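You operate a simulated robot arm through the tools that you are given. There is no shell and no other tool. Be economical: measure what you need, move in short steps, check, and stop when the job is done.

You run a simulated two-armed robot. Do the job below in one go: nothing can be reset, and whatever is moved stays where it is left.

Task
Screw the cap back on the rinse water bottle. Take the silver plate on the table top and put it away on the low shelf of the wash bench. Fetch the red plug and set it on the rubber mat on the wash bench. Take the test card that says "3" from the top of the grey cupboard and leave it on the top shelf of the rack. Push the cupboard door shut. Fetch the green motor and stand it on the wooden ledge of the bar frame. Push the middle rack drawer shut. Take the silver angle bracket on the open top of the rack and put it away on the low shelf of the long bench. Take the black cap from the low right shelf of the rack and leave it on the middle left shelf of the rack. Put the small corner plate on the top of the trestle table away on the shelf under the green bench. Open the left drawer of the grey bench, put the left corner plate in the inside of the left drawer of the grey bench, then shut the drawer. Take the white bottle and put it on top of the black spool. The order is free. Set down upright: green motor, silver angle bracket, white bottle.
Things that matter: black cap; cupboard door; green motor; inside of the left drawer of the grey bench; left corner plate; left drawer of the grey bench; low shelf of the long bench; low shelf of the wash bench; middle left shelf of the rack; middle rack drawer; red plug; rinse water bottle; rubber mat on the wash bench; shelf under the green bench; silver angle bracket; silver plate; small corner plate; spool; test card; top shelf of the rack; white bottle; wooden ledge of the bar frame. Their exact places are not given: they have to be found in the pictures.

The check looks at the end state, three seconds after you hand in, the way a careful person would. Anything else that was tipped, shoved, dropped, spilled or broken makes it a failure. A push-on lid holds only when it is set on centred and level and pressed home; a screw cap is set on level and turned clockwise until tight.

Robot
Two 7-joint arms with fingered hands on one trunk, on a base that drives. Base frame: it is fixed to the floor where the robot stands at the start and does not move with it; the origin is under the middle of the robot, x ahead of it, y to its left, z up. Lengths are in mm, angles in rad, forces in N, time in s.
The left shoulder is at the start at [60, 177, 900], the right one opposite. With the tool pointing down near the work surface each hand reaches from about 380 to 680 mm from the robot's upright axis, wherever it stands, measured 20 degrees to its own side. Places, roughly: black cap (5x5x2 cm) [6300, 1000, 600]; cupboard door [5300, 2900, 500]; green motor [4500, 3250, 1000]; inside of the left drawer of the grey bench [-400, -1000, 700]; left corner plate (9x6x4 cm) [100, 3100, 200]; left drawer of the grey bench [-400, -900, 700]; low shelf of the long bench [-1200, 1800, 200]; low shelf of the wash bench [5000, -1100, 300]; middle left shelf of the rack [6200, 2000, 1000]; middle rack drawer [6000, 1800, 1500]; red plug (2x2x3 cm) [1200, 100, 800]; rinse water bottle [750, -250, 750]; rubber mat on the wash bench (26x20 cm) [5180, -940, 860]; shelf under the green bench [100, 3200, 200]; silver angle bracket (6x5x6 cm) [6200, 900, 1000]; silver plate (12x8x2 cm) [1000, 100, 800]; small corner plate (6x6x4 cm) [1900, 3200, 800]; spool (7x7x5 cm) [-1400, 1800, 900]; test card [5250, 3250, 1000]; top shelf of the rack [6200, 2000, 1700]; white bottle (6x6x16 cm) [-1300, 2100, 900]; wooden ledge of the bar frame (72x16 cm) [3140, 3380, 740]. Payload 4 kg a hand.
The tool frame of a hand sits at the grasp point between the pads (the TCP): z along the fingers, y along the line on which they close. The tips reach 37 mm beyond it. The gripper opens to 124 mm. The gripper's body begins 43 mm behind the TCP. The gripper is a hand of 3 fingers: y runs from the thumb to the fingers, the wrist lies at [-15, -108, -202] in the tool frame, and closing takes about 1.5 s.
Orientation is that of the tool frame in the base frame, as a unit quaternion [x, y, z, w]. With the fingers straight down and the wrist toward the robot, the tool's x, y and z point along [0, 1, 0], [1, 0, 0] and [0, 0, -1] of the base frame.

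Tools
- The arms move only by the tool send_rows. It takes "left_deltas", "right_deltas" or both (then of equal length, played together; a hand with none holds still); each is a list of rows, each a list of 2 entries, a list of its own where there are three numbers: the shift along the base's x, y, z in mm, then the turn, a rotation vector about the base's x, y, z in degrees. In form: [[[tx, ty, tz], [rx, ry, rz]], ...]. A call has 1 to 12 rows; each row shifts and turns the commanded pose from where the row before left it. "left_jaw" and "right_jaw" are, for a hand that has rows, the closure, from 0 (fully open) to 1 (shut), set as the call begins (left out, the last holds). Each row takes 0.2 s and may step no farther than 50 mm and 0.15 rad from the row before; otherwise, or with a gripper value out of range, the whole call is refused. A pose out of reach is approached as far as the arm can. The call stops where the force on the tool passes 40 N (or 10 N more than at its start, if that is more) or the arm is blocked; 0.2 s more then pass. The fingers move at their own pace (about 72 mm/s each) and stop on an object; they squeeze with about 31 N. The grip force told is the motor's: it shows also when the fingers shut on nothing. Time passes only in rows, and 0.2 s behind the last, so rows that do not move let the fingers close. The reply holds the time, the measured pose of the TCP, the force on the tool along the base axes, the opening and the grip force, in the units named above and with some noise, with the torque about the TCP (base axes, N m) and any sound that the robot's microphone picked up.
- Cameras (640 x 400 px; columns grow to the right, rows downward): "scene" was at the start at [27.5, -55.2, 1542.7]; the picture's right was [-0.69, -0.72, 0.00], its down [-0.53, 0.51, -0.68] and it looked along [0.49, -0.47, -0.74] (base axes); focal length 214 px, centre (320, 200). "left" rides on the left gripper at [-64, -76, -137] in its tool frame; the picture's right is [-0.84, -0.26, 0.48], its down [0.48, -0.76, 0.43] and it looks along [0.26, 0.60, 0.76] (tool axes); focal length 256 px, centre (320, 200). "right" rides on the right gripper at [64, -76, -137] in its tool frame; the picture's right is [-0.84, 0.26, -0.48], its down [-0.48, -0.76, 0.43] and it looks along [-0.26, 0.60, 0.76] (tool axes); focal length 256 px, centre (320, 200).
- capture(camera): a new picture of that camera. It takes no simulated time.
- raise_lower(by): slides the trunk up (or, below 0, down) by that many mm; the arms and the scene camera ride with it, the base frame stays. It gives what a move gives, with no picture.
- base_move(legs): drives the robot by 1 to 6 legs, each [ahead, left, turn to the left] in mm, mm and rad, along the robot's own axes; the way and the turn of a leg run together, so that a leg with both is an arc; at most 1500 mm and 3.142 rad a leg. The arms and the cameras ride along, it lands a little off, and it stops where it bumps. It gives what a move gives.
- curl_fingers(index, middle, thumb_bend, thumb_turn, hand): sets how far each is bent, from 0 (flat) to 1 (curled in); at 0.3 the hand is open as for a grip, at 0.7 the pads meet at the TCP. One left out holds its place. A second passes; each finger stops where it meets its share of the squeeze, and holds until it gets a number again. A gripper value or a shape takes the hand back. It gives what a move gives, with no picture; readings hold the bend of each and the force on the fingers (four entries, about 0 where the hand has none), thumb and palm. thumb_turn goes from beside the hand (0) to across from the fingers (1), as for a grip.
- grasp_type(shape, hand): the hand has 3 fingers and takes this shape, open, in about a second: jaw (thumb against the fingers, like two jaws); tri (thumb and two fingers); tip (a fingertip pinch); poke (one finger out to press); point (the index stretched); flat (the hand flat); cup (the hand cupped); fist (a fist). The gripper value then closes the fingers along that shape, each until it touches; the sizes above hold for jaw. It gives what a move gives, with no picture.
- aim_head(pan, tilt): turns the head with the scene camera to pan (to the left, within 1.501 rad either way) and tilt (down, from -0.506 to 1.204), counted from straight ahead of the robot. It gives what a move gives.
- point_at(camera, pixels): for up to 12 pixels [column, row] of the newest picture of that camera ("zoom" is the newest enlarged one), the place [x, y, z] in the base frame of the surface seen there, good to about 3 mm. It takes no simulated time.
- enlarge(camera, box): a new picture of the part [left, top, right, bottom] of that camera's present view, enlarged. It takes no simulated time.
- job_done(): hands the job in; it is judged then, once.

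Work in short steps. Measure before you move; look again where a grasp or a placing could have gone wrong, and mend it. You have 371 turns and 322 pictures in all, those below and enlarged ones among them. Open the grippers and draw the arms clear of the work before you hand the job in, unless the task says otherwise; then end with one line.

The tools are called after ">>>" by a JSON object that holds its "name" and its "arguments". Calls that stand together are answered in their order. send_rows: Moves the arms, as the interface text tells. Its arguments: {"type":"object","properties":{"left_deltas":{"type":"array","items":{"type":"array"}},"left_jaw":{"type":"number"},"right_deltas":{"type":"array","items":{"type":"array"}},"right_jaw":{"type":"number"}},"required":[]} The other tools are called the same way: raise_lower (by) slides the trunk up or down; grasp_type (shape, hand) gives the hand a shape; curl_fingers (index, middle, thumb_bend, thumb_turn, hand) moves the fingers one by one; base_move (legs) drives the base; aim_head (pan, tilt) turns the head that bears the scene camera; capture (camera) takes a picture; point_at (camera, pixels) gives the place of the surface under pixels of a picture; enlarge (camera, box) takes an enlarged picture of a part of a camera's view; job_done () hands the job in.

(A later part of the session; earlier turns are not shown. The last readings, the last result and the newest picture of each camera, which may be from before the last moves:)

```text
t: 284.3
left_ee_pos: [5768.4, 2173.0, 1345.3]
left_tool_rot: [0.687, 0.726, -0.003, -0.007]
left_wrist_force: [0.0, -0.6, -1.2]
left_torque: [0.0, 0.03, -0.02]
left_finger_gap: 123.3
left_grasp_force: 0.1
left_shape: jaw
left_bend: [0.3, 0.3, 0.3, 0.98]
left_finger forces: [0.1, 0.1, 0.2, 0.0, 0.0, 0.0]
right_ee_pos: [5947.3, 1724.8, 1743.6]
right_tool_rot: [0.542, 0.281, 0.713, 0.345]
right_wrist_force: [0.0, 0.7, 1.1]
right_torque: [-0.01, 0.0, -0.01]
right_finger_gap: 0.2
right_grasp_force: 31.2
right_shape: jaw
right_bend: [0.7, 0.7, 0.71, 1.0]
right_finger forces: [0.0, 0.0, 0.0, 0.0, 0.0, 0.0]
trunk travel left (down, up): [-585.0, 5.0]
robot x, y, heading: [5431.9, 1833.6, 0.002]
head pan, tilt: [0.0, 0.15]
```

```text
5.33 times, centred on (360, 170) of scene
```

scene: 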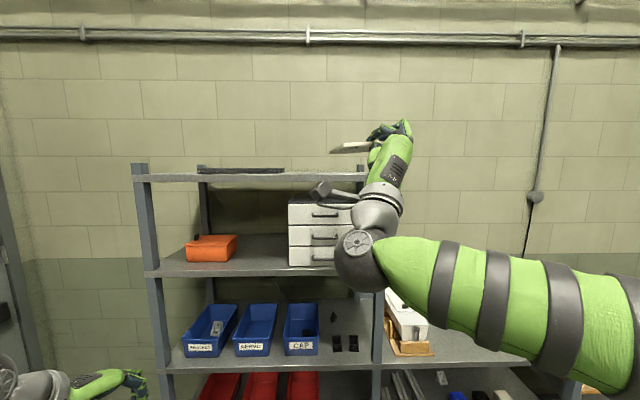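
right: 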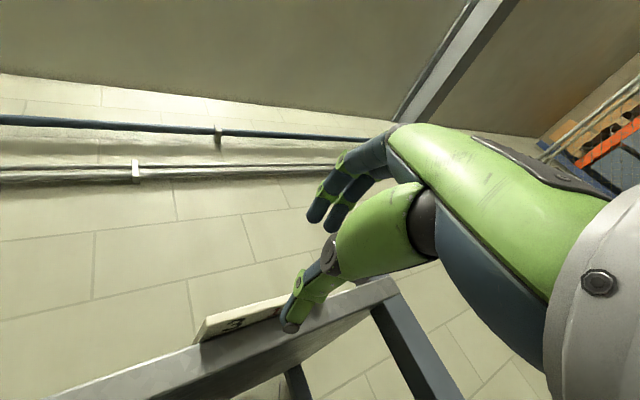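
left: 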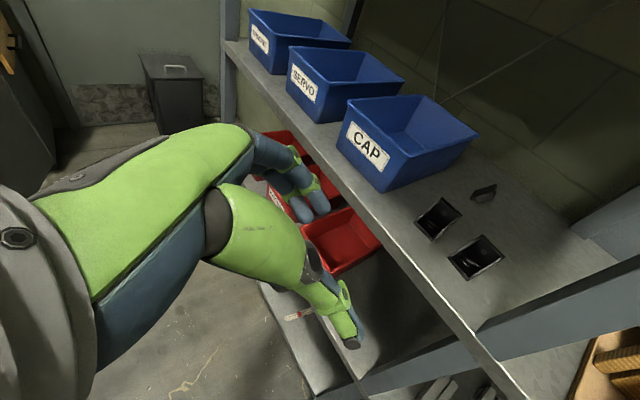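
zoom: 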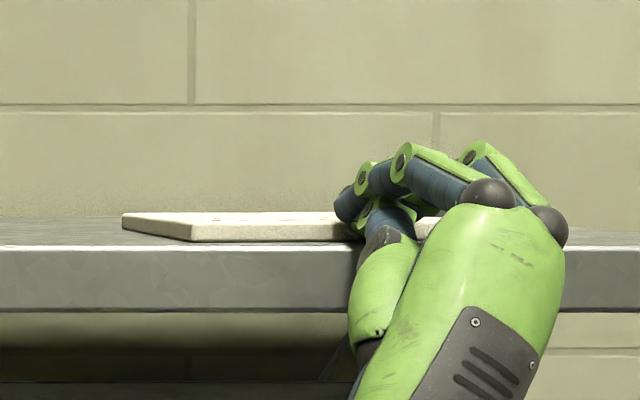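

The card is fully on the shelf. I withdraw and return the right hand to tool-down.

>>> {"name": "send_rows", "arguments": {"right_deltas": [[[-30, 0, 8], [0, 0, 0]], [[-40, 0, 0], [0, 0, 0]], [[-40, 0, 0], [0, 0, 0]], [[-40, 0, 0], [0, 0, 0]], [[-40, 0, -20], [0, 8, 0]], [[-30, 0, -25], [0, 8, 0]], [[0, 0, -30], [0, 8, 0]], [[0, 0, -30], [0, 8, 0]], [[0, 0, -30], [0, 8, 0]], [[0, 0, -30], [0, 8, 0]], [[0, 0, -30], [0, 8, 0]], [[0, 0, -30], [0, 8, 0]]]}}

>>> {"name": "send_rows", "arguments": {"right_deltas": [[[0, 0, -25], [0, 8, 0]], [[0, 0, -25], [0, 8, 0]], [[0, 0, -25], [0, 8, 0]], [[0, 0, -20], [0, 8, 0]], [[0, 0, -20], [0, 8, 0]], [[0, 0, 0], [0, 0, 8.2]], [[0, 0, 0], [0, 0, 8.2]], [[0, 0, 0], [0, 0, 8.2]], [[0, 0, 0], [0, 0, 8.2]], [[0, 0, 0], [0, 0, 8.2]]]}}

>>> {"name": "raise_lower", "arguments": {"by": -160}}

>>> {"name": "enlarge", "arguments": {"camera": "scene", "box": [220, 100, 420, 220]}}

```text
t: 286.9
left_ee_pos: [5767.5, 2174.3, 1345.4]
left_tool_rot: [0.687, 0.727, -0.003, -0.008]
left_wrist_force: [-0.5, -0.5, -0.4]
left_torque: [0.0, 0.0, 0.0]
left_finger_gap: 124.1
left_grasp_force: 0.0
left_shape: jaw
left_bend: [0.3, 0.3, 0.3, 0.98]
left_finger forces: [0.0, 0.1, 0.0, 0.0, 0.0, 0.0]
right_ee_pos: [5728.1, 1722.9, 1525.7]
right_tool_rot: [0.838, 0.421, 0.315, 0.144]
right_wrist_force: [-0.2, 0.1, -0.5]
right_torque: [-0.01, -0.02, 0.0]
right_finger_gap: 0.1
right_grasp_force: 31.2
right_shape: jaw
right_bend: [0.7, 0.7, 0.71, 1.0]
right_finger forces: [0.0, 0.0, 0.0, 0.0, 0.0, 0.0]
trunk travel left (down, up): [-585.0, 5.0]
robot x, y, heading: [5431.3, 1836.2, 0.001]
head pan, tilt: [0.0, 0.15]
```

```text
t: 289.1
left_ee_pos: [5766.9, 2171.5, 1344.4]
left_tool_rot: [0.687, 0.727, -0.002, -0.007]
left_wrist_force: [0.2, -0.4, 0.2]
left_torque: [0.02, 0.03, 0.0]
left_finger_gap: 123.7
left_grasp_force: 0.1
left_shape: jaw
left_bend: [0.3, 0.3, 0.3, 0.98]
left_finger forces: [0.0, 0.0, 0.0, 0.1, 0.0, 0.0]
right_ee_pos: [5726.0, 1724.3, 1411.5]
right_tool_rot: [0.682, 0.731, 0.008, -0.012]
right_wrist_force: [0.5, 0.4, -0.1]
right_torque: [0.03, -0.02, -0.01]
right_finger_gap: 0.0
right_grasp_force: 30.9
right_shape: jaw
right_bend: [0.7, 0.7, 0.71, 1.0]
right_finger forces: [0.0, 0.1, 0.1, 0.0, 0.0, 0.0]
trunk travel left (down, up): [-585.0, 5.0]
robot x, y, heading: [5431.1, 1830.7, -0.002]
head pan, tilt: [0.0, 0.15]
```

```text
t: 291.0
left_ee_pos: [5767.8, 2174.0, 1184.5]
left_tool_rot: [0.687, 0.727, -0.003, -0.007]
left_wrist_force: [1.0, 0.2, 0.5]
left_torque: [-0.02, 0.02, 0.0]
left_finger_gap: 123.8
left_grasp_force: 0.0
left_shape: jaw
left_bend: [0.3, 0.3, 0.3, 0.98]
left_finger forces: [0.1, 0.0, 0.0, 0.0, 0.0, 0.0]
right_ee_pos: [5726.0, 1724.7, 1250.1]
right_tool_rot: [0.683, 0.73, 0.008, -0.012]
right_wrist_force: [0.4, -0.2, 0.9]
right_torque: [0.07, 0.03, 0.03]
right_finger_gap: 0.1
right_grasp_force: 31.4
right_shape: jaw
right_bend: [0.7, 0.7, 0.71, 1.0]
right_finger forces: [0.0, 0.0, 0.0, 0.0, 0.0, 0.0]
trunk travel left (down, up): [-425.0, 165.0]
robot x, y, heading: [5427.1, 1834.9, -0.002]
head pan, tilt: [0.0, 0.15]
```

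```text
3.20 times, centred on (320, 160) of scene
```

zoom: 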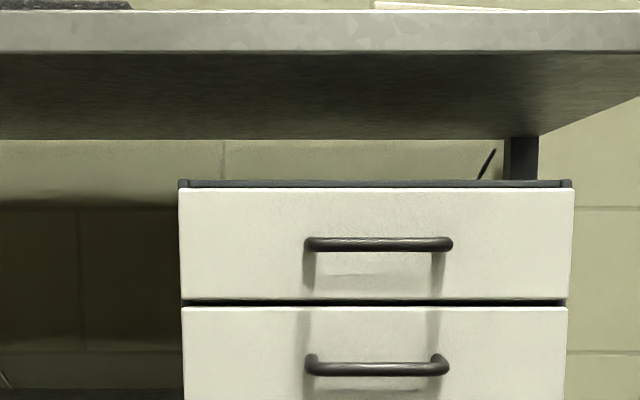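

Next the silver angle bracket on the rack's open top. I raise the left hand, then move to face it.

>>> {"name": "send_rows", "arguments": {"left_deltas": [[[0, 0, 40], [0, 0, 0]], [[0, 0, 40], [0, 0, 0]], [[0, 0, 40], [0, 0, 0]]]}}

>>> {"name": "base_move", "arguments": {"legs": [[-150, 0, 0], [0, -755, 0], [180, 0, 0]]}}

>>> {"name": "aim_head", "arguments": {"pan": -0.2, "tilt": 0.65}}

>>> {"name": "capture", "arguments": {"camera": "scene"}}

```text
t: 291.8
left_ee_pos: [5765.6, 2173.9, 1305.5]
left_tool_rot: [0.687, 0.727, -0.004, -0.007]
left_wrist_force: [-0.4, -0.2, 0.2]
left_torque: [0.03, 0.02, -0.03]
left_finger_gap: 123.8
left_grasp_force: 0.1
left_shape: jaw
left_bend: [0.3, 0.3, 0.3, 0.98]
left_finger forces: [0.1, 0.0, 0.0, 0.0, 0.0, 0.0]
right_ee_pos: [5727.3, 1724.8, 1250.2]
right_tool_rot: [0.682, 0.731, 0.007, -0.012]
right_wrist_force: [-1.1, 0.1, 0.1]
right_torque: [0.03, -0.01, -0.01]
right_finger_gap: 0.0
right_grasp_force: 31.1
right_shape: jaw
right_bend: [0.7, 0.7, 0.71, 1.0]
right_finger forces: [0.0, 0.1, 0.0, 0.0, 0.0, 0.0]
trunk travel left (down, up): [-425.0, 165.0]
robot x, y, heading: [5430.6, 1833.8, -0.005]
head pan, tilt: [0.0, 0.15]
```

```text
t: 297.9
left_ee_pos: [5797.7, 1420.8, 1305.2]
left_tool_rot: [0.685, 0.728, -0.003, -0.007]
left_wrist_force: [-0.5, -0.6, -0.6]
left_torque: [-0.03, 0.02, 0.02]
left_finger_gap: 124.0
left_grasp_force: 0.1
left_shape: jaw
left_bend: [0.3, 0.3, 0.3, 0.98]
left_finger forces: [0.0, 0.0, 0.0, 0.0, 0.0, 0.0]
right_ee_pos: [5760.4, 971.0, 1249.9]
right_tool_rot: [0.68, 0.733, 0.007, -0.012]
right_wrist_force: [0.1, -0.7, 0.1]
right_torque: [-0.02, -0.02, 0.02]
right_finger_gap: 0.4
right_grasp_force: 31.1
right_shape: jaw
right_bend: [0.7, 0.7, 0.71, 1.0]
right_finger forces: [0.0, 0.0, 0.1, 0.0, 0.1, 0.1]
trunk travel left (down, up): [-425.0, 165.0]
robot x, y, heading: [5467.8, 1077.1, 0.005]
head pan, tilt: [0.0, 0.15]
```

```text
t: 298.9
left_ee_pos: [5796.6, 1420.9, 1306.9]
left_tool_rot: [0.685, 0.728, -0.003, -0.007]
left_wrist_force: [-0.2, 0.5, 0.0]
left_torque: [0.01, 0.0, 0.01]
left_finger_gap: 123.7
left_grasp_force: 0.1
left_shape: jaw
left_bend: [0.3, 0.3, 0.3, 0.98]
left_finger forces: [0.0, 0.0, 0.0, 0.1, 0.0, 0.1]
right_ee_pos: [5759.7, 970.9, 1249.1]
right_tool_rot: [0.68, 0.733, 0.008, -0.012]
right_wrist_force: [0.2, 0.4, 0.3]
right_torque: [0.0, -0.01, -0.02]
right_finger_gap: 0.0
right_grasp_force: 31.0
right_shape: jaw
right_bend: [0.7, 0.7, 0.71, 1.0]
right_finger forces: [0.1, 0.0, 0.0, 0.0, 0.0, 0.0]
trunk travel left (down, up): [-425.0, 165.0]
robot x, y, heading: [5465.1, 1077.2, 0.003]
head pan, tilt: [-0.201, 0.649]
```

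```text
166 pictures are left
```

scene: 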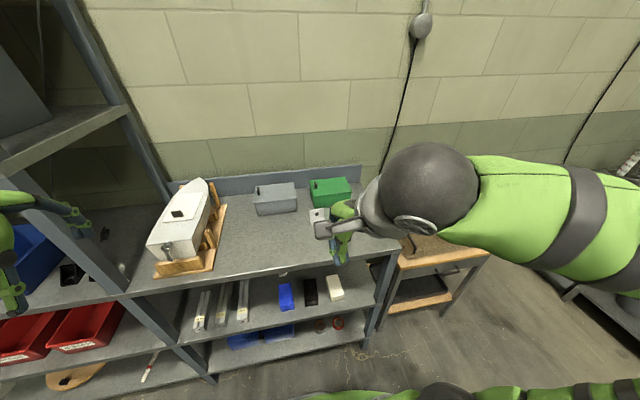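

>>> {"name": "capture", "arguments": {"camera": "right"}}

>>> {"name": "capture", "arguments": {"camera": "left"}}

```text
165 pictures are left
```

right: 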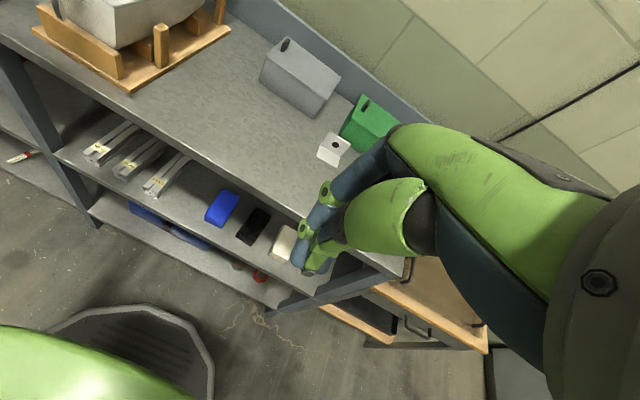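

```text
164 pictures are left
```

left: 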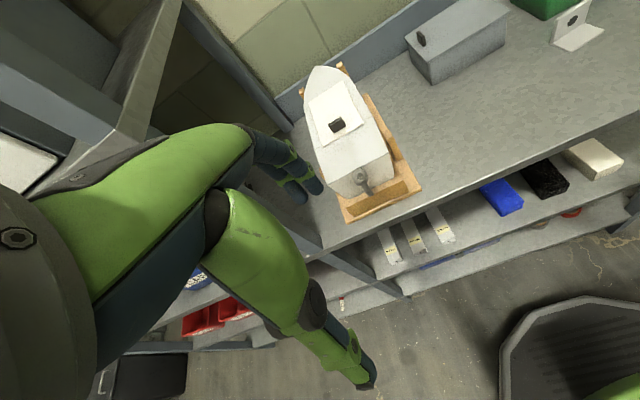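

>>> {"name": "enlarge", "arguments": {"camera": "right", "box": [290, 110, 390, 190]}}

>>> {"name": "point_at", "arguments": {"camera": "zoom", "pixels": [[275, 180], [230, 270], [260, 230], [200, 230], [300, 250], [330, 180], [290, 160], [245, 150], [260, 300], [180, 260], [310, 280]]}}

```text
5.00 times, centred on (340, 150) of right
```

zoom: 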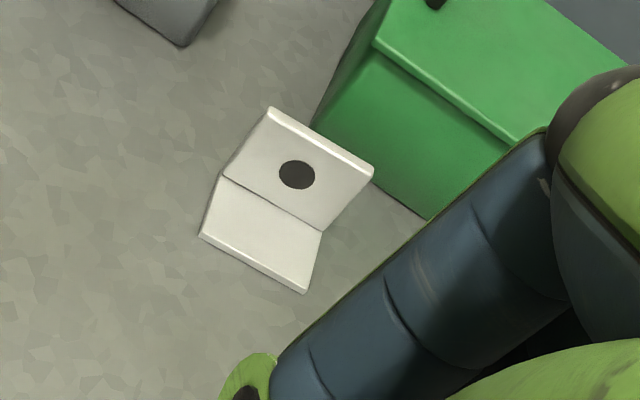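

```text
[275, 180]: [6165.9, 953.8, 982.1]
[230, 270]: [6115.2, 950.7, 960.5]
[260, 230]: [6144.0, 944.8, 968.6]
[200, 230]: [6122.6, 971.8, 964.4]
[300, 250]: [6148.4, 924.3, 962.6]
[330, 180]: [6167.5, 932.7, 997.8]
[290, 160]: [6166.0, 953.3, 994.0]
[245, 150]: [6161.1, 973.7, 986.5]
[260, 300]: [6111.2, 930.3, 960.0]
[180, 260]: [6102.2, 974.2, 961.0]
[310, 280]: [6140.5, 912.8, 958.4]
```

>>> {"name": "point_at", "arguments": {"camera": "zoom", "pixels": [[318, 125], [370, 50], [330, 90], [375, 180], [420, 210], [400, 120], [275, 112], [370, 170], [325, 228], [222, 178]]}}

```text
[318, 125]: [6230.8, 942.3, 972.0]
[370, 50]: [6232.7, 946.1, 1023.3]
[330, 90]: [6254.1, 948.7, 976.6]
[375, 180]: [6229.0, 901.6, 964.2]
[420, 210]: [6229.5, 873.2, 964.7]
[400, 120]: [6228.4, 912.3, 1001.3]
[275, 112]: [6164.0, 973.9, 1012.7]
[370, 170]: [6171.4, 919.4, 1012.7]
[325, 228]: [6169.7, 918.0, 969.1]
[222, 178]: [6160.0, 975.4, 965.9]
```

The bracket's upright plate is at x≈6164–6174, y 919–974, z to 1015, with 58 mm free behind it. I'll pinch that plate from above. Moving base 130 ahead and arm over it.

>>> {"name": "send_rows", "arguments": {"left_deltas": [[[-20, -30, 0], [0, 0, 0]], [[-20, -30, 0], [0, 0, 0]], [[-20, -20, 0], [0, 0, 0]]], "right_deltas": [[[0, 0, 0], [0, 0, 3]], [[0, 0, 0], [0, 0, 0]], [[0, 0, 0], [0, 0, 0]]], "right_jaw": 0.62}}

>>> {"name": "base_move", "arguments": {"legs": [[130, 0, 0]]}}

>>> {"name": "send_rows", "arguments": {"right_deltas": [[[40, -4, -15], [0, 0, 0]], [[40, -4, -15], [0, 0, 0]], [[40, -4, -15], [0, 0, 0]], [[40, -4, -15], [0, 0, 0]], [[40, -4, -15], [0, 0, 0]], [[40, -3, -15], [0, 0, 0]], [[38, -2, -15], [0, 0, 0]], [[0, 0, 0], [0, 0, 0]]]}}

>>> {"name": "capture", "arguments": {"camera": "right"}}

```text
t: 299.7
left_ee_pos: [5736.1, 1340.5, 1305.1]
left_tool_rot: [0.685, 0.728, -0.003, -0.006]
left_wrist_force: [0.3, 0.2, -0.6]
left_torque: [0.02, 0.01, 0.03]
left_finger_gap: 123.7
left_grasp_force: 0.0
left_shape: jaw
left_bend: [0.3, 0.3, 0.3, 0.98]
left_finger forces: [0.0, 0.0, 0.0, 0.0, 0.0, 0.0]
right_ee_pos: [5759.8, 971.1, 1250.8]
right_tool_rot: [0.661, 0.75, 0.007, -0.012]
right_wrist_force: [-0.1, 0.1, 0.3]
right_torque: [0.03, -0.01, -0.01]
right_finger_gap: 46.8
right_grasp_force: 0.1
right_shape: jaw
right_bend: [0.48, 0.51, 0.59, 1.0]
right_finger forces: [0.1, 0.0, 0.0, 0.0, 0.0, 0.1]
trunk travel left (down, up): [-425.0, 165.0]
robot x, y, heading: [5463.9, 1081.9, 0.004]
head pan, tilt: [-0.201, 0.649]
```

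```text
t: 300.9
left_ee_pos: [5872.0, 1341.0, 1304.2]
left_tool_rot: [0.686, 0.727, -0.003, -0.008]
left_wrist_force: [0.4, -0.7, 0.2]
left_torque: [0.0, 0.01, -0.02]
left_finger_gap: 123.9
left_grasp_force: 0.0
left_shape: jaw
left_bend: [0.3, 0.3, 0.3, 0.98]
left_finger forces: [0.0, 0.0, 0.0, 0.1, 0.0, 0.0]
right_ee_pos: [5893.4, 969.6, 1250.9]
right_tool_rot: [0.662, 0.749, 0.006, -0.012]
right_wrist_force: [0.0, -0.3, 0.4]
right_torque: [-0.02, 0.02, 0.02]
right_finger_gap: 46.9
right_grasp_force: 0.0
right_shape: jaw
right_bend: [0.48, 0.51, 0.59, 1.0]
right_finger forces: [0.0, 0.1, 0.0, 0.1, 0.0, 0.0]
trunk travel left (down, up): [-425.0, 165.0]
robot x, y, heading: [5597.6, 1076.6, 0.002]
head pan, tilt: [-0.201, 0.649]
```

```text
t: 302.8
left_ee_pos: [5870.6, 1340.5, 1304.5]
left_tool_rot: [0.687, 0.727, -0.003, -0.007]
left_wrist_force: [-0.2, -0.3, 0.3]
left_torque: [-0.02, -0.01, -0.02]
left_finger_gap: 123.8
left_grasp_force: 0.1
left_shape: jaw
left_bend: [0.3, 0.3, 0.3, 0.98]
left_finger forces: [0.1, 0.0, 0.0, 0.0, 0.0, 0.0]
right_ee_pos: [6169.9, 946.8, 1144.4]
right_tool_rot: [0.662, 0.75, 0.007, -0.011]
right_wrist_force: [0.1, 0.5, -0.2]
right_torque: [0.0, 0.02, 0.0]
right_finger_gap: 47.0
right_grasp_force: 0.0
right_shape: jaw
right_bend: [0.48, 0.51, 0.59, 1.0]
right_finger forces: [0.1, 0.0, 0.0, 0.0, 0.0, 0.1]
trunk travel left (down, up): [-425.0, 165.0]
robot x, y, heading: [5598.0, 1079.7, 0.01]
head pan, tilt: [-0.201, 0.649]
```

```text
162 pictures are left
```

right: 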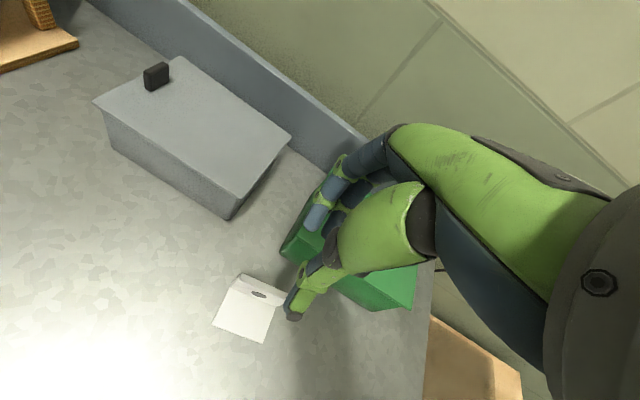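

>>> {"name": "enlarge", "arguments": {"camera": "right", "box": [200, 250, 330, 350]}}

>>> {"name": "point_at", "arguments": {"camera": "zoom", "pixels": [[210, 125], [370, 195], [290, 165], [290, 180], [240, 140], [345, 190], [100, 320], [310, 370]]}}

```text
4.00 times, centred on (265, 300) of right
```

zoom: 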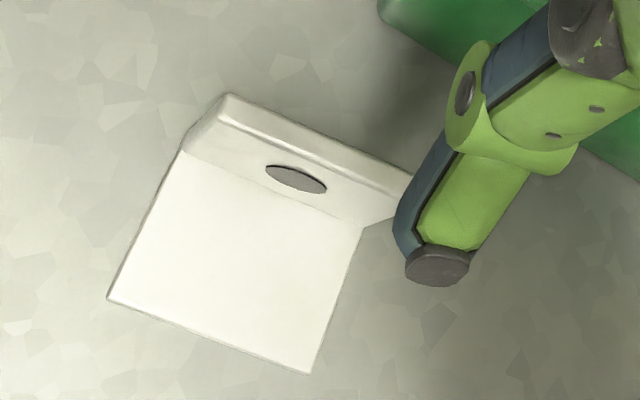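

```text
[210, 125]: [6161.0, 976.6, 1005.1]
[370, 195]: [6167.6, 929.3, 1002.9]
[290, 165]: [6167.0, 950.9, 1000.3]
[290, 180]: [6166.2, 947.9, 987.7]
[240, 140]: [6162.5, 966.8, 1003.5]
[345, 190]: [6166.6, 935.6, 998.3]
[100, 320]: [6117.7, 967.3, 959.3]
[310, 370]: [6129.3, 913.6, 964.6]
```

Plate confirmed at x≈6166–6173, y≈947. I descend to z≈1006 and pinch.

>>> {"name": "send_rows", "arguments": {"right_deltas": [[[0, 0, -40], [0, 0, 0]], [[0, 0, -40], [0, 0, 0]], [[0, 0, -30], [0, 0, 0]], [[0, 0, -20], [0, 0, 0]], [[0, 0, -8], [0, 0, 0]], [[0, 0, 0], [0, 0, 0]]]}}

>>> {"name": "send_rows", "arguments": {"right_deltas": [[[0, 0, 0], [0, 0, 0]], [[0, 0, 0], [0, 0, 0]], [[0, 0, 0], [0, 0, 0]], [[0, 0, 0], [0, 0, 0]], [[0, 0, 0], [0, 0, 0]]], "right_jaw": 1}}

>>> {"name": "capture", "arguments": {"camera": "right"}}

```text
t: 304.1
left_ee_pos: [5871.3, 1340.1, 1304.8]
left_tool_rot: [0.686, 0.727, -0.003, -0.006]
left_wrist_force: [-0.7, 0.2, 0.4]
left_torque: [-0.01, -0.01, 0.02]
left_finger_gap: 123.8
left_grasp_force: 0.1
left_shape: jaw
left_bend: [0.3, 0.3, 0.3, 0.98]
left_finger forces: [0.1, 0.0, 0.0, 0.1, 0.1, 0.1]
right_ee_pos: [6170.6, 947.2, 1007.4]
right_tool_rot: [0.662, 0.749, 0.007, -0.013]
right_wrist_force: [0.2, 0.3, 0.8]
right_torque: [-0.01, -0.01, 0.01]
right_finger_gap: 46.9
right_grasp_force: 0.0
right_shape: jaw
right_bend: [0.48, 0.51, 0.59, 1.0]
right_finger forces: [0.0, 0.3, 0.0, 0.0, 0.0, 0.1]
trunk travel left (down, up): [-425.0, 165.0]
robot x, y, heading: [5595.7, 1078.5, 0.004]
head pan, tilt: [-0.201, 0.649]
```

```text
t: 305.4
left_ee_pos: [5870.5, 1339.7, 1303.8]
left_tool_rot: [0.687, 0.727, -0.004, -0.006]
left_wrist_force: [0.0, 0.2, -0.5]
left_torque: [0.0, 0.05, 0.02]
left_finger_gap: 123.8
left_grasp_force: 0.0
left_shape: jaw
left_bend: [0.3, 0.3, 0.3, 0.98]
left_finger forces: [0.1, 0.1, 0.1, 0.0, 0.0, 0.0]
right_ee_pos: [6171.4, 945.6, 1007.2]
right_tool_rot: [0.661, 0.75, 0.008, -0.012]
right_wrist_force: [2.4, -0.4, 8.1]
right_torque: [0.01, -0.12, -0.05]
right_finger_gap: 3.4
right_grasp_force: 31.0
right_shape: jaw
right_bend: [0.65, 0.67, 0.71, 1.0]
right_finger forces: [21.4, 12.9, 0.1, 0.1, 52.0, 0.0]
trunk travel left (down, up): [-425.0, 165.0]
robot x, y, heading: [5597.5, 1078.2, 0.007]
head pan, tilt: [-0.201, 0.649]
```

```text
160 pictures are left
```

right: 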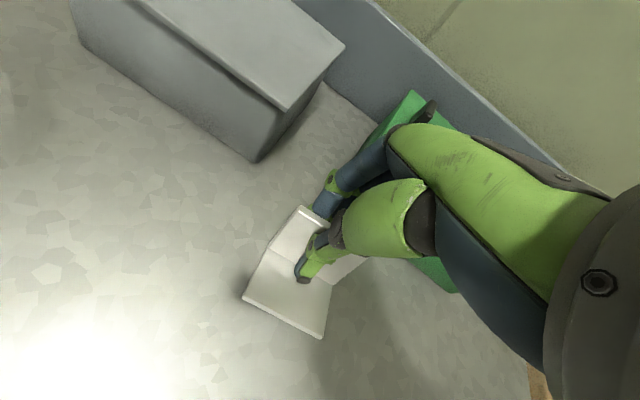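

Good pinch. I lift straight up and check it.

>>> {"name": "send_rows", "arguments": {"right_deltas": [[[0, 0, 10], [0, 0, 0]], [[0, 0, 20], [0, 0, 0]], [[0, 0, 40], [0, 0, 0]], [[0, 0, 40], [0, 0, 0]], [[0, 0, 40], [0, 0, 0]], [[-20, 0, 30], [0, 0, 0]], [[-30, 0, 20], [0, 0, 0]]]}}

>>> {"name": "enlarge", "arguments": {"camera": "right", "box": [200, 150, 400, 350]}}

```text
t: 306.9
left_ee_pos: [5870.6, 1340.5, 1303.0]
left_tool_rot: [0.686, 0.728, -0.003, -0.006]
left_wrist_force: [-0.1, -0.7, 0.5]
left_torque: [-0.02, -0.01, 0.01]
left_finger_gap: 123.9
left_grasp_force: 0.1
left_shape: jaw
left_bend: [0.3, 0.3, 0.3, 0.98]
left_finger forces: [0.0, 0.1, 0.1, 0.0, 0.0, 0.1]
right_ee_pos: [6119.3, 947.7, 1209.8]
right_tool_rot: [0.662, 0.75, 0.007, -0.011]
right_wrist_force: [-0.8, 0.6, -1.2]
right_torque: [-0.01, -0.03, -0.02]
right_finger_gap: 2.9
right_grasp_force: 31.0
right_shape: jaw
right_bend: [0.66, 0.68, 0.71, 1.0]
right_finger forces: [20.4, 12.3, 0.1, 0.0, 42.1, 0.1]
trunk travel left (down, up): [-425.0, 165.0]
robot x, y, heading: [5596.3, 1078.9, 0.003]
head pan, tilt: [-0.201, 0.649]
```

```text
2.00 times, centred on (300, 250) of right
```

zoom: 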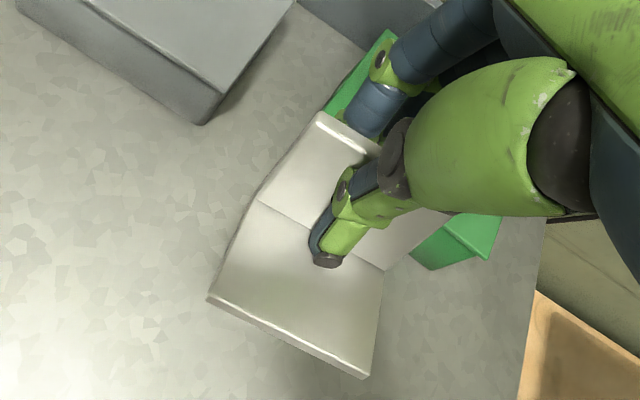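

Bracket held well. I retract the arm, back off and turn toward the cupboard again (left hand for cards and motor).

>>> {"name": "send_rows", "arguments": {"right_deltas": [[[-40, 0, 0], [0, 0, 0]], [[-40, 0, 0], [0, 0, 0]], [[-40, 0, 0], [0, 0, 0]], [[-40, 0, 0], [0, 0, 0]], [[-30, 0, 0], [0, 0, 0]]]}}

>>> {"name": "base_move", "arguments": {"legs": [[-350, 0, 0], [0, 500, 0], [0, 0, 1.571]]}}

>>> {"name": "base_move", "arguments": {"legs": [[950, -80, 0]]}}

>>> {"name": "aim_head", "arguments": {"pan": 0.1, "tilt": 0.6}}

>>> {"name": "capture", "arguments": {"camera": "scene"}}

```text
t: 308.1
left_ee_pos: [5871.8, 1340.8, 1304.9]
left_tool_rot: [0.686, 0.728, -0.002, -0.008]
left_wrist_force: [-0.1, -0.2, -1.3]
left_torque: [-0.05, 0.0, 0.0]
left_finger_gap: 123.6
left_grasp_force: 0.1
left_shape: jaw
left_bend: [0.3, 0.3, 0.3, 0.98]
left_finger forces: [0.0, 0.0, 0.1, 0.0, 0.0, 0.0]
right_ee_pos: [5927.8, 944.1, 1205.8]
right_tool_rot: [0.663, 0.749, 0.008, -0.012]
right_wrist_force: [0.2, -0.3, 0.0]
right_torque: [-0.02, 0.0, 0.0]
right_finger_gap: 2.7
right_grasp_force: 30.4
right_shape: jaw
right_bend: [0.66, 0.68, 0.71, 1.0]
right_finger forces: [20.4, 12.3, 0.0, 0.0, 43.0, 0.0]
trunk travel left (down, up): [-425.0, 165.0]
robot x, y, heading: [5598.4, 1078.2, 0.004]
head pan, tilt: [-0.201, 0.649]
```

```text
t: 316.8
left_ee_pos: [4976.4, 1848.6, 1303.8]
left_tool_rot: [-0.034, 0.999, -0.006, -0.002]
left_wrist_force: [0.5, 0.4, -0.4]
left_torque: [0.01, 0.0, -0.02]
left_finger_gap: 123.8
left_grasp_force: 0.1
left_shape: jaw
left_bend: [0.3, 0.3, 0.3, 0.98]
left_finger forces: [0.1, 0.0, 0.0, 0.0, 0.1, 0.0]
right_ee_pos: [5372.0, 1910.3, 1206.6]
right_tool_rot: [-0.067, 0.998, -0.003, -0.012]
right_wrist_force: [-0.5, -1.0, -1.3]
right_torque: [0.01, 0.01, 0.01]
right_finger_gap: 2.9
right_grasp_force: 30.6
right_shape: jaw
right_bend: [0.66, 0.68, 0.71, 1.0]
right_finger forces: [20.3, 12.2, 0.1, 0.1, 40.7, 0.0]
trunk travel left (down, up): [-425.0, 165.0]
robot x, y, heading: [5241.5, 1576.9, 1.585]
head pan, tilt: [-0.201, 0.649]
```

```text
t: 321.8
left_ee_pos: [5038.1, 2791.6, 1304.2]
left_tool_rot: [-0.038, 0.999, -0.007, -0.003]
left_wrist_force: [0.2, -0.8, -0.2]
left_torque: [-0.01, 0.01, -0.01]
left_finger_gap: 123.6
left_grasp_force: 0.0
left_shape: jaw
left_bend: [0.3, 0.3, 0.3, 0.98]
left_finger forces: [0.0, 0.0, 0.0, 0.1, 0.0, 0.0]
right_ee_pos: [5433.2, 2857.4, 1208.0]
right_tool_rot: [-0.071, 0.997, -0.003, -0.014]
right_wrist_force: [0.0, -0.2, -0.8]
right_torque: [0.04, 0.01, 0.0]
right_finger_gap: 2.9
right_grasp_force: 30.7
right_shape: jaw
right_bend: [0.66, 0.68, 0.71, 1.0]
right_finger forces: [20.2, 12.3, 0.0, 0.1, 40.7, 0.0]
trunk travel left (down, up): [-425.0, 165.0]
robot x, y, heading: [5305.6, 2523.1, 1.595]
head pan, tilt: [-0.201, 0.649]
```

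```text
t: 322.6
left_ee_pos: [5038.1, 2790.6, 1305.2]
left_tool_rot: [-0.039, 0.999, -0.007, -0.002]
left_wrist_force: [0.2, 1.2, 0.1]
left_torque: [-0.03, 0.01, 0.0]
left_finger_gap: 124.0
left_grasp_force: 0.0
left_shape: jaw
left_bend: [0.3, 0.3, 0.3, 0.98]
left_finger forces: [0.0, 0.1, 0.1, 0.1, 0.0, 0.0]
right_ee_pos: [5432.0, 2856.8, 1206.8]
right_tool_rot: [-0.071, 0.997, -0.004, -0.013]
right_wrist_force: [-0.3, 0.0, -0.7]
right_torque: [-0.01, -0.02, 0.02]
right_finger_gap: 2.7
right_grasp_force: 30.4
right_shape: jaw
right_bend: [0.66, 0.68, 0.71, 1.0]
right_finger forces: [20.2, 12.2, 0.0, 0.0, 40.8, 0.0]
trunk travel left (down, up): [-425.0, 165.0]
robot x, y, heading: [5306.0, 2524.8, 1.594]
head pan, tilt: [0.099, 0.6]
```

```text
158 pictures are left
```

scene: 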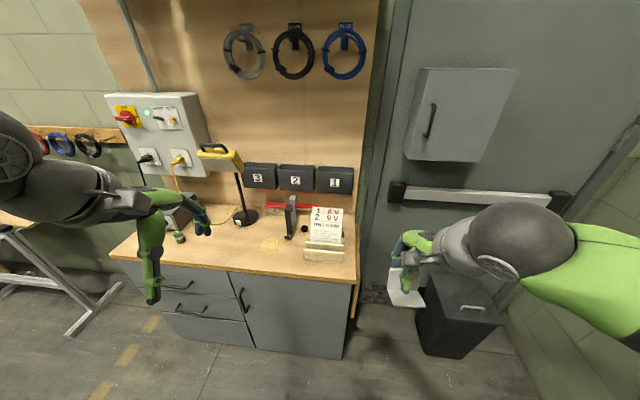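

>>> {"name": "enlarge", "arguments": {"camera": "scene", "box": [270, 150, 380, 270]}}

>>> {"name": "point_at", "arguments": {"camera": "zoom", "pixels": [[275, 175], [275, 200], [285, 225], [340, 180], [345, 205], [320, 240], [370, 90], [370, 115], [300, 300], [360, 290], [420, 180]]}}

```text
3.33 times, centred on (325, 210) of scene
```

zoom: 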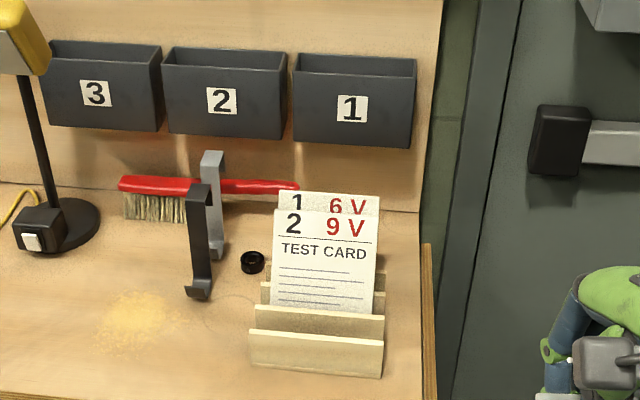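

```text
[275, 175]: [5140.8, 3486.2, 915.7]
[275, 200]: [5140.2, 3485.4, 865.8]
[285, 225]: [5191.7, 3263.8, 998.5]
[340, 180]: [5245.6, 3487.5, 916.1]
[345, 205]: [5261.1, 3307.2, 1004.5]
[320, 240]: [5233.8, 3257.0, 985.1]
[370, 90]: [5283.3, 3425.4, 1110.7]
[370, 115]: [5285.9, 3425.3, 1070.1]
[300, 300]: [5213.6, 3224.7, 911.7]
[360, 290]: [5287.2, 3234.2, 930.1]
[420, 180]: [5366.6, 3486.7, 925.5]
```

Card 2 leans ~24°. I shape the left hand to "poke" (one finger) and see where the fingertip is.

>>> {"name": "grasp_type", "arguments": {"hand": "left", "shape": "poke"}}

>>> {"name": "enlarge", "arguments": {"camera": "scene", "box": [90, 150, 230, 320]}}

>>> {"name": "capture", "arguments": {"camera": "left"}}

```text
t: 323.5
left_ee_pos: [5037.5, 2791.1, 1303.9]
left_tool_rot: [-0.038, 0.999, -0.007, -0.002]
left_wrist_force: [-0.4, -0.1, -0.2]
left_torque: [0.01, 0.0, 0.0]
left_finger_gap: 0.0
left_grasp_force: 0.0
left_shape: poke
left_bend: [0.7, 0.7, 0.0, 1.0]
left_finger forces: [0.0, 0.0, 0.0, 0.1, 0.1, 0.0]
right_ee_pos: [5432.8, 2857.4, 1207.6]
right_tool_rot: [-0.071, 0.997, -0.003, -0.013]
right_wrist_force: [0.6, -0.7, 0.0]
right_torque: [0.01, -0.03, -0.01]
right_finger_gap: 2.6
right_grasp_force: 31.2
right_shape: jaw
right_bend: [0.66, 0.68, 0.71, 1.0]
right_finger forces: [20.2, 12.2, 0.0, 0.1, 40.8, 0.1]
trunk travel left (down, up): [-425.0, 165.0]
robot x, y, heading: [5303.1, 2523.8, 1.592]
head pan, tilt: [0.099, 0.6]
```

```text
2.35 times, centred on (160, 235) of scene
```

zoom: 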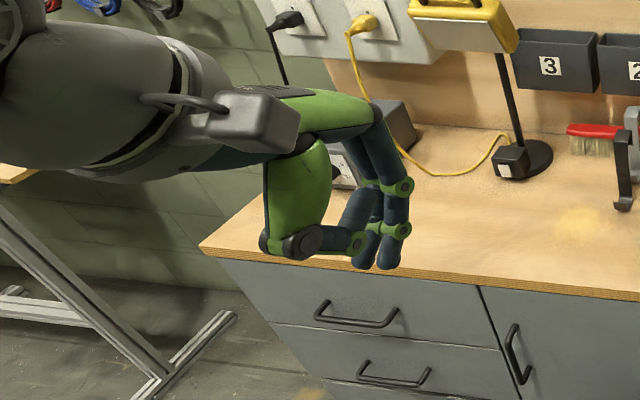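

```text
155 pictures are left
```

left: 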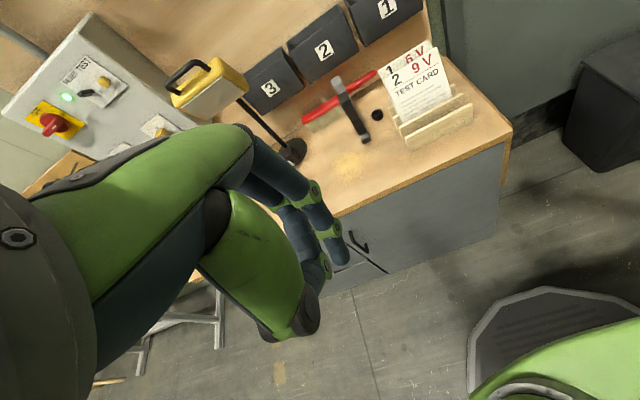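

>>> {"name": "grasp_type", "arguments": {"hand": "left", "shape": "flat"}}

>>> {"name": "enlarge", "arguments": {"camera": "scene", "box": [90, 150, 230, 320]}}

>>> {"name": "capture", "arguments": {"camera": "left"}}

```text
t: 324.4
left_ee_pos: [5038.6, 2791.1, 1304.6]
left_tool_rot: [-0.039, 0.999, -0.007, -0.003]
left_wrist_force: [-0.4, 0.2, -0.3]
left_torque: [0.02, -0.03, -0.03]
left_finger_gap: 118.0
left_grasp_force: 0.0
left_shape: flat
left_bend: [0.0, 0.0, 0.96, 0.0]
left_finger forces: [0.0, 0.0, 0.0, 0.0, 0.0, 0.1]
right_ee_pos: [5432.2, 2856.2, 1207.0]
right_tool_rot: [-0.071, 0.997, -0.003, -0.013]
right_wrist_force: [-0.3, 0.4, -0.8]
right_torque: [0.01, 0.03, 0.0]
right_finger_gap: 2.7
right_grasp_force: 31.5
right_shape: jaw
right_bend: [0.66, 0.68, 0.71, 1.0]
right_finger forces: [20.2, 12.2, 0.0, 0.0, 40.9, 0.0]
trunk travel left (down, up): [-425.0, 165.0]
robot x, y, heading: [5304.7, 2521.8, 1.592]
head pan, tilt: [0.099, 0.6]
```

```text
2.35 times, centred on (160, 235) of scene
```

zoom: 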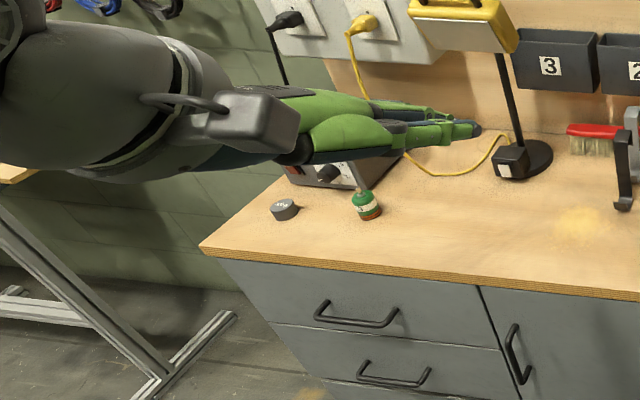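

```text
153 pictures are left
```

left: 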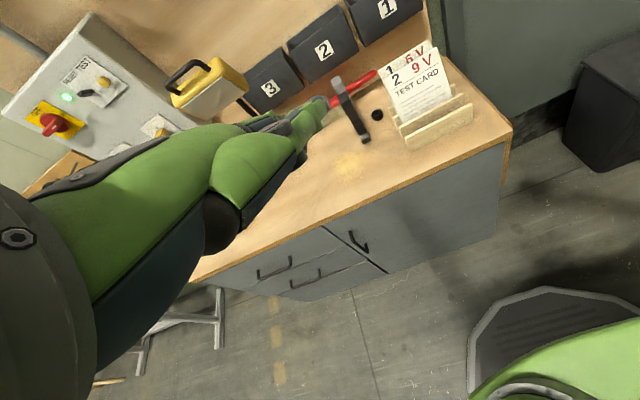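

"Flat" points the fingers forward; so curled fingers make a downward hook. I set both fingers to 0.62 with the thumb stowed beside the hand.

>>> {"name": "curl_fingers", "arguments": {"hand": "left", "index": 0.62, "middle": 0.62, "thumb_bend": 0.0, "thumb_turn": 0.0}}

>>> {"name": "enlarge", "arguments": {"camera": "scene", "box": [90, 150, 230, 320]}}

>>> {"name": "enlarge", "arguments": {"camera": "left", "box": [180, 100, 400, 340]}}

```text
t: 325.4
left_ee_pos: [5038.4, 2791.0, 1304.7]
left_tool_rot: [-0.038, 0.999, -0.007, -0.003]
left_wrist_force: [0.0, 0.0, -0.7]
left_torque: [0.0, 0.0, -0.02]
left_finger_gap: 146.7
left_grasp_force: 0.0
left_shape: fingers
left_bend: [0.62, 0.62, 0.0, 0.0]
left_finger forces: [0.0, 0.0, 0.1, 0.0, 0.0, 0.0]
right_ee_pos: [5432.4, 2857.3, 1206.4]
right_tool_rot: [-0.072, 0.997, -0.003, -0.013]
right_wrist_force: [-0.1, 0.1, -0.9]
right_torque: [-0.02, -0.04, -0.03]
right_finger_gap: 2.8
right_grasp_force: 31.0
right_shape: jaw
right_bend: [0.66, 0.68, 0.71, 1.0]
right_finger forces: [20.2, 12.2, 0.1, 0.0, 40.8, 0.1]
trunk travel left (down, up): [-425.0, 165.0]
robot x, y, heading: [5303.1, 2522.1, 1.584]
head pan, tilt: [0.099, 0.6]
```

```text
2.35 times, centred on (160, 235) of scene
```

zoom: 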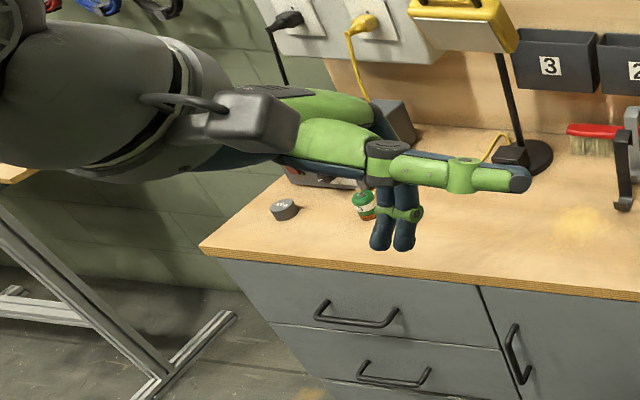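

```text
1.67 times, centred on (290, 220) of left
```

zoom: 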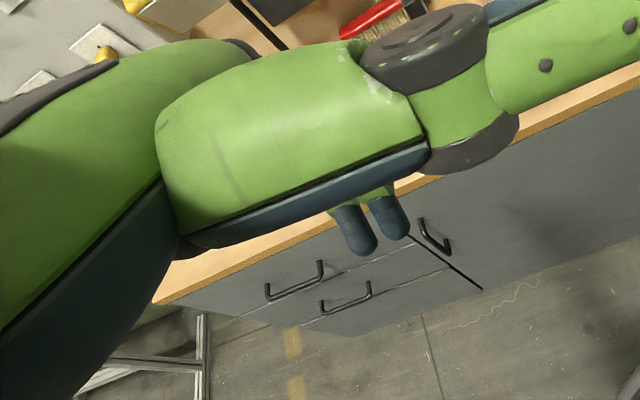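

>>> {"name": "point_at", "arguments": {"camera": "scene", "pixels": [[185, 252], [196, 252], [195, 240], [244, 225], [240, 225], [200, 221]]}}

>>> {"name": "point_at", "arguments": {"camera": "zoom", "pixels": [[360, 240], [395, 225], [385, 205], [440, 60]]}}

```text
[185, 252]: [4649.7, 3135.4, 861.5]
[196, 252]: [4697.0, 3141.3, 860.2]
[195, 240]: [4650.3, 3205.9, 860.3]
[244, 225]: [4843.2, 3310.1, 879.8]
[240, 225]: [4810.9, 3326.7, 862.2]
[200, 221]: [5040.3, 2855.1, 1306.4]
```

```text
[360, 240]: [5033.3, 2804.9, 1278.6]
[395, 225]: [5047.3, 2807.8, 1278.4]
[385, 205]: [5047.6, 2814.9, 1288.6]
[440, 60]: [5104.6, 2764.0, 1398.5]
```

The hook's fingertip inner faces are at TCP y+15, z−27. I drive 170 mm closer and bring the hook above the gap between card 2 and card 1.

>>> {"name": "base_move", "arguments": {"legs": [[170, 0, -0.015]]}}

>>> {"name": "send_rows", "arguments": {"left_deltas": [[[25, 38, -20], [0, 0, 0]], [[25, 38, -20], [0, 0, 0]], [[25, 38, -20], [0, 0, 0]], [[25, 38, -20], [0, 0, 0]], [[25, 38, -20], [0, 0, 0]], [[25, 38, -20], [0, 0, 0]], [[25, 38, -20], [0, 0, 0]], [[25, 36, -20], [0, 0, 0]], [[0, 0, -35], [0, 0, 0]], [[0, 0, 0], [0, 0, 0]]]}}

>>> {"name": "capture", "arguments": {"camera": "left"}}

>>> {"name": "enlarge", "arguments": {"camera": "scene", "box": [260, 150, 400, 260]}}

```text
t: 326.9
left_ee_pos: [5040.6, 2966.8, 1304.4]
left_tool_rot: [-0.03, 1.0, -0.007, -0.002]
left_wrist_force: [-0.1, -0.8, 0.2]
left_torque: [-0.01, 0.02, -0.01]
left_finger_gap: 147.0
left_grasp_force: 0.0
left_shape: fingers
left_bend: [0.62, 0.62, 0.0, 0.0]
left_finger forces: [0.0, 0.0, 0.1, 0.1, 0.0, 0.0]
right_ee_pos: [5436.0, 3026.5, 1206.5]
right_tool_rot: [-0.063, 0.998, -0.004, -0.013]
right_wrist_force: [0.2, 0.9, -1.5]
right_torque: [-0.06, -0.01, -0.01]
right_finger_gap: 2.7
right_grasp_force: 30.8
right_shape: jaw
right_bend: [0.66, 0.68, 0.71, 1.0]
right_finger forces: [20.2, 12.2, 0.1, 0.1, 40.7, 0.0]
trunk travel left (down, up): [-425.0, 165.0]
robot x, y, heading: [5303.1, 2693.7, 1.576]
head pan, tilt: [0.099, 0.6]
```

```text
t: 329.1
left_ee_pos: [5240.3, 3269.1, 1108.7]
left_tool_rot: [-0.03, 1.0, -0.007, -0.004]
left_wrist_force: [-0.4, 0.6, 0.2]
left_torque: [-0.01, -0.02, 0.0]
left_finger_gap: 147.2
left_grasp_force: 0.0
left_shape: fingers
left_bend: [0.62, 0.62, 0.0, 0.0]
left_finger forces: [0.1, 0.0, 0.0, 0.1, 0.0, 0.0]
right_ee_pos: [5435.9, 3025.8, 1206.3]
right_tool_rot: [-0.063, 0.998, -0.003, -0.012]
right_wrist_force: [-0.3, -0.9, -1.1]
right_torque: [-0.01, -0.03, 0.0]
right_finger_gap: 2.7
right_grasp_force: 31.1
right_shape: jaw
right_bend: [0.66, 0.68, 0.71, 1.0]
right_finger forces: [20.2, 12.2, 0.1, 0.2, 40.5, 0.1]
trunk travel left (down, up): [-425.0, 165.0]
robot x, y, heading: [5305.0, 2692.9, 1.577]
head pan, tilt: [0.099, 0.6]
```

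```text
150 pictures are left
```

left: 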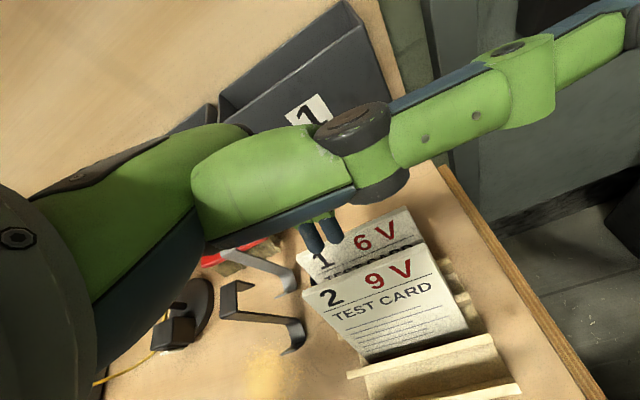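

```text
3.64 times, centred on (330, 205) of scene
```

zoom: 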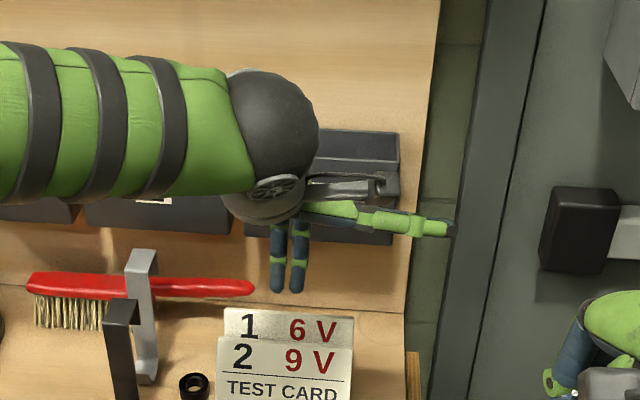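

>>> {"name": "point_at", "arguments": {"camera": "left", "pixels": [[312, 248], [335, 238], [320, 292], [420, 247], [360, 283], [310, 255], [408, 212], [430, 242]]}}

```text
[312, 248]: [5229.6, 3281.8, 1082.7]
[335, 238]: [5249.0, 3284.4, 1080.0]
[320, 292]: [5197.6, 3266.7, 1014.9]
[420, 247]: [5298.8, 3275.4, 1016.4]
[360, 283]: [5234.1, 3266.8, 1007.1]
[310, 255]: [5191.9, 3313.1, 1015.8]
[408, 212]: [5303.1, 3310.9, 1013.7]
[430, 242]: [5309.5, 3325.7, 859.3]
```

Gap between card tops is y≈3280–3311. I shift +2 and descend so the fingertips go ~20 mm below the card tops.

>>> {"name": "send_rows", "arguments": {"left_deltas": [[[0, 3, -40], [0, 0, 0]], [[0, 0, -25], [0, 0, 0]], [[0, 0, -10], [0, 0, 0]], [[0, 0, -10], [0, 0, 0]], [[0, 0, 0], [0, 0, 0]]]}}

>>> {"name": "capture", "arguments": {"camera": "left"}}

```text
t: 330.2
left_ee_pos: [5240.4, 3266.9, 1026.3]
left_tool_rot: [-0.03, 1.0, -0.006, -0.002]
left_wrist_force: [2.1, -14.9, 15.2]
left_torque: [0.57, 0.09, 0.06]
left_finger_gap: 147.1
left_grasp_force: 10.5
left_shape: fingers
left_bend: [0.62, 0.71, 0.0, 0.0]
left_finger forces: [0.1, 21.0, 0.0, 0.0, 0.0, 0.0]
right_ee_pos: [5435.9, 3022.9, 1206.6]
right_tool_rot: [-0.063, 0.998, -0.003, -0.013]
right_wrist_force: [0.7, 0.3, -0.2]
right_torque: [-0.01, 0.01, 0.0]
right_finger_gap: 2.8
right_grasp_force: 30.9
right_shape: jaw
right_bend: [0.66, 0.68, 0.71, 1.0]
right_finger forces: [20.2, 12.3, 0.0, 0.0, 40.4, 0.0]
trunk travel left (down, up): [-425.0, 165.0]
robot x, y, heading: [5304.5, 2689.3, 1.576]
head pan, tilt: [0.099, 0.6]
```

```text
148 pictures are left
```

left: 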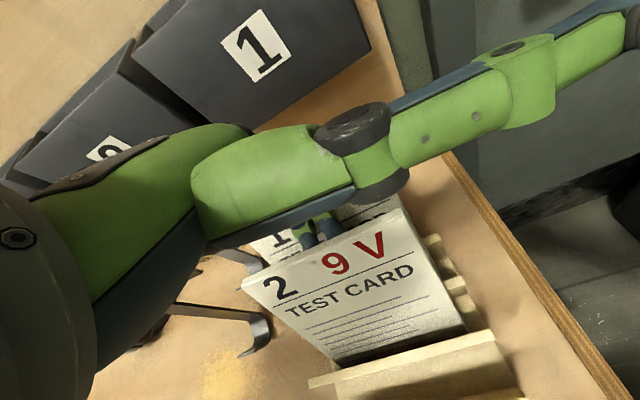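

The fingers are behind card 2. I pull it forward gently.

>>> {"name": "send_rows", "arguments": {"left_deltas": [[[0, -12, 0], [0, 0, 0]], [[0, -12, 0], [0, 0, 0]], [[0, -10, 0], [0, 0, 0]], [[0, -8, 0], [0, 0, 0]], [[0, 0, 0], [0, 0, 0]]]}}

>>> {"name": "capture", "arguments": {"camera": "left"}}

>>> {"name": "point_at", "arguments": {"camera": "left", "pixels": [[280, 290], [380, 240], [400, 300], [350, 330], [290, 245]]}}

```text
t: 331.4
left_ee_pos: [5239.8, 3230.1, 1026.0]
left_tool_rot: [-0.03, 1.0, -0.007, -0.003]
left_wrist_force: [-0.4, -0.2, -0.4]
left_torque: [0.03, 0.01, -0.02]
left_finger_gap: 147.0
left_grasp_force: 0.1
left_shape: fingers
left_bend: [0.62, 0.62, 0.0, 0.0]
left_finger forces: [0.0, 0.1, 0.0, 0.1, 0.1, 0.1]
right_ee_pos: [5435.3, 3025.6, 1207.6]
right_tool_rot: [-0.063, 0.998, -0.004, -0.013]
right_wrist_force: [0.0, -0.1, -1.0]
right_torque: [0.04, -0.02, 0.0]
right_finger_gap: 2.6
right_grasp_force: 31.2
right_shape: jaw
right_bend: [0.66, 0.68, 0.71, 1.0]
right_finger forces: [20.2, 12.3, 0.0, 0.1, 40.4, 0.0]
trunk travel left (down, up): [-425.0, 165.0]
robot x, y, heading: [5304.8, 2695.7, 1.576]
head pan, tilt: [0.099, 0.6]
```

```text
147 pictures are left
```

left: 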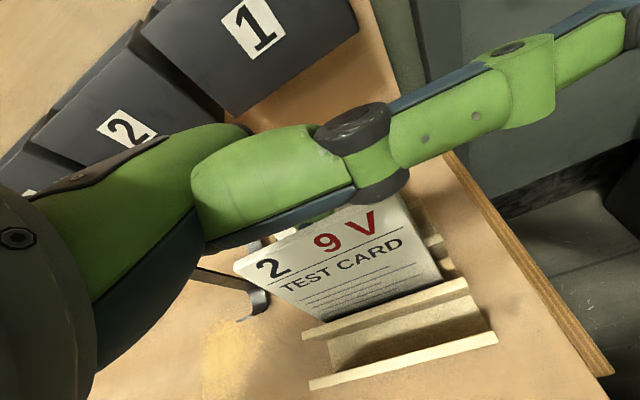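

```text
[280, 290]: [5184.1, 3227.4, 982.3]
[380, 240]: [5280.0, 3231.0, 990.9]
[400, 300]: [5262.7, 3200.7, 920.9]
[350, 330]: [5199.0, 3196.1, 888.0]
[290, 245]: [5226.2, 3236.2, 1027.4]
```

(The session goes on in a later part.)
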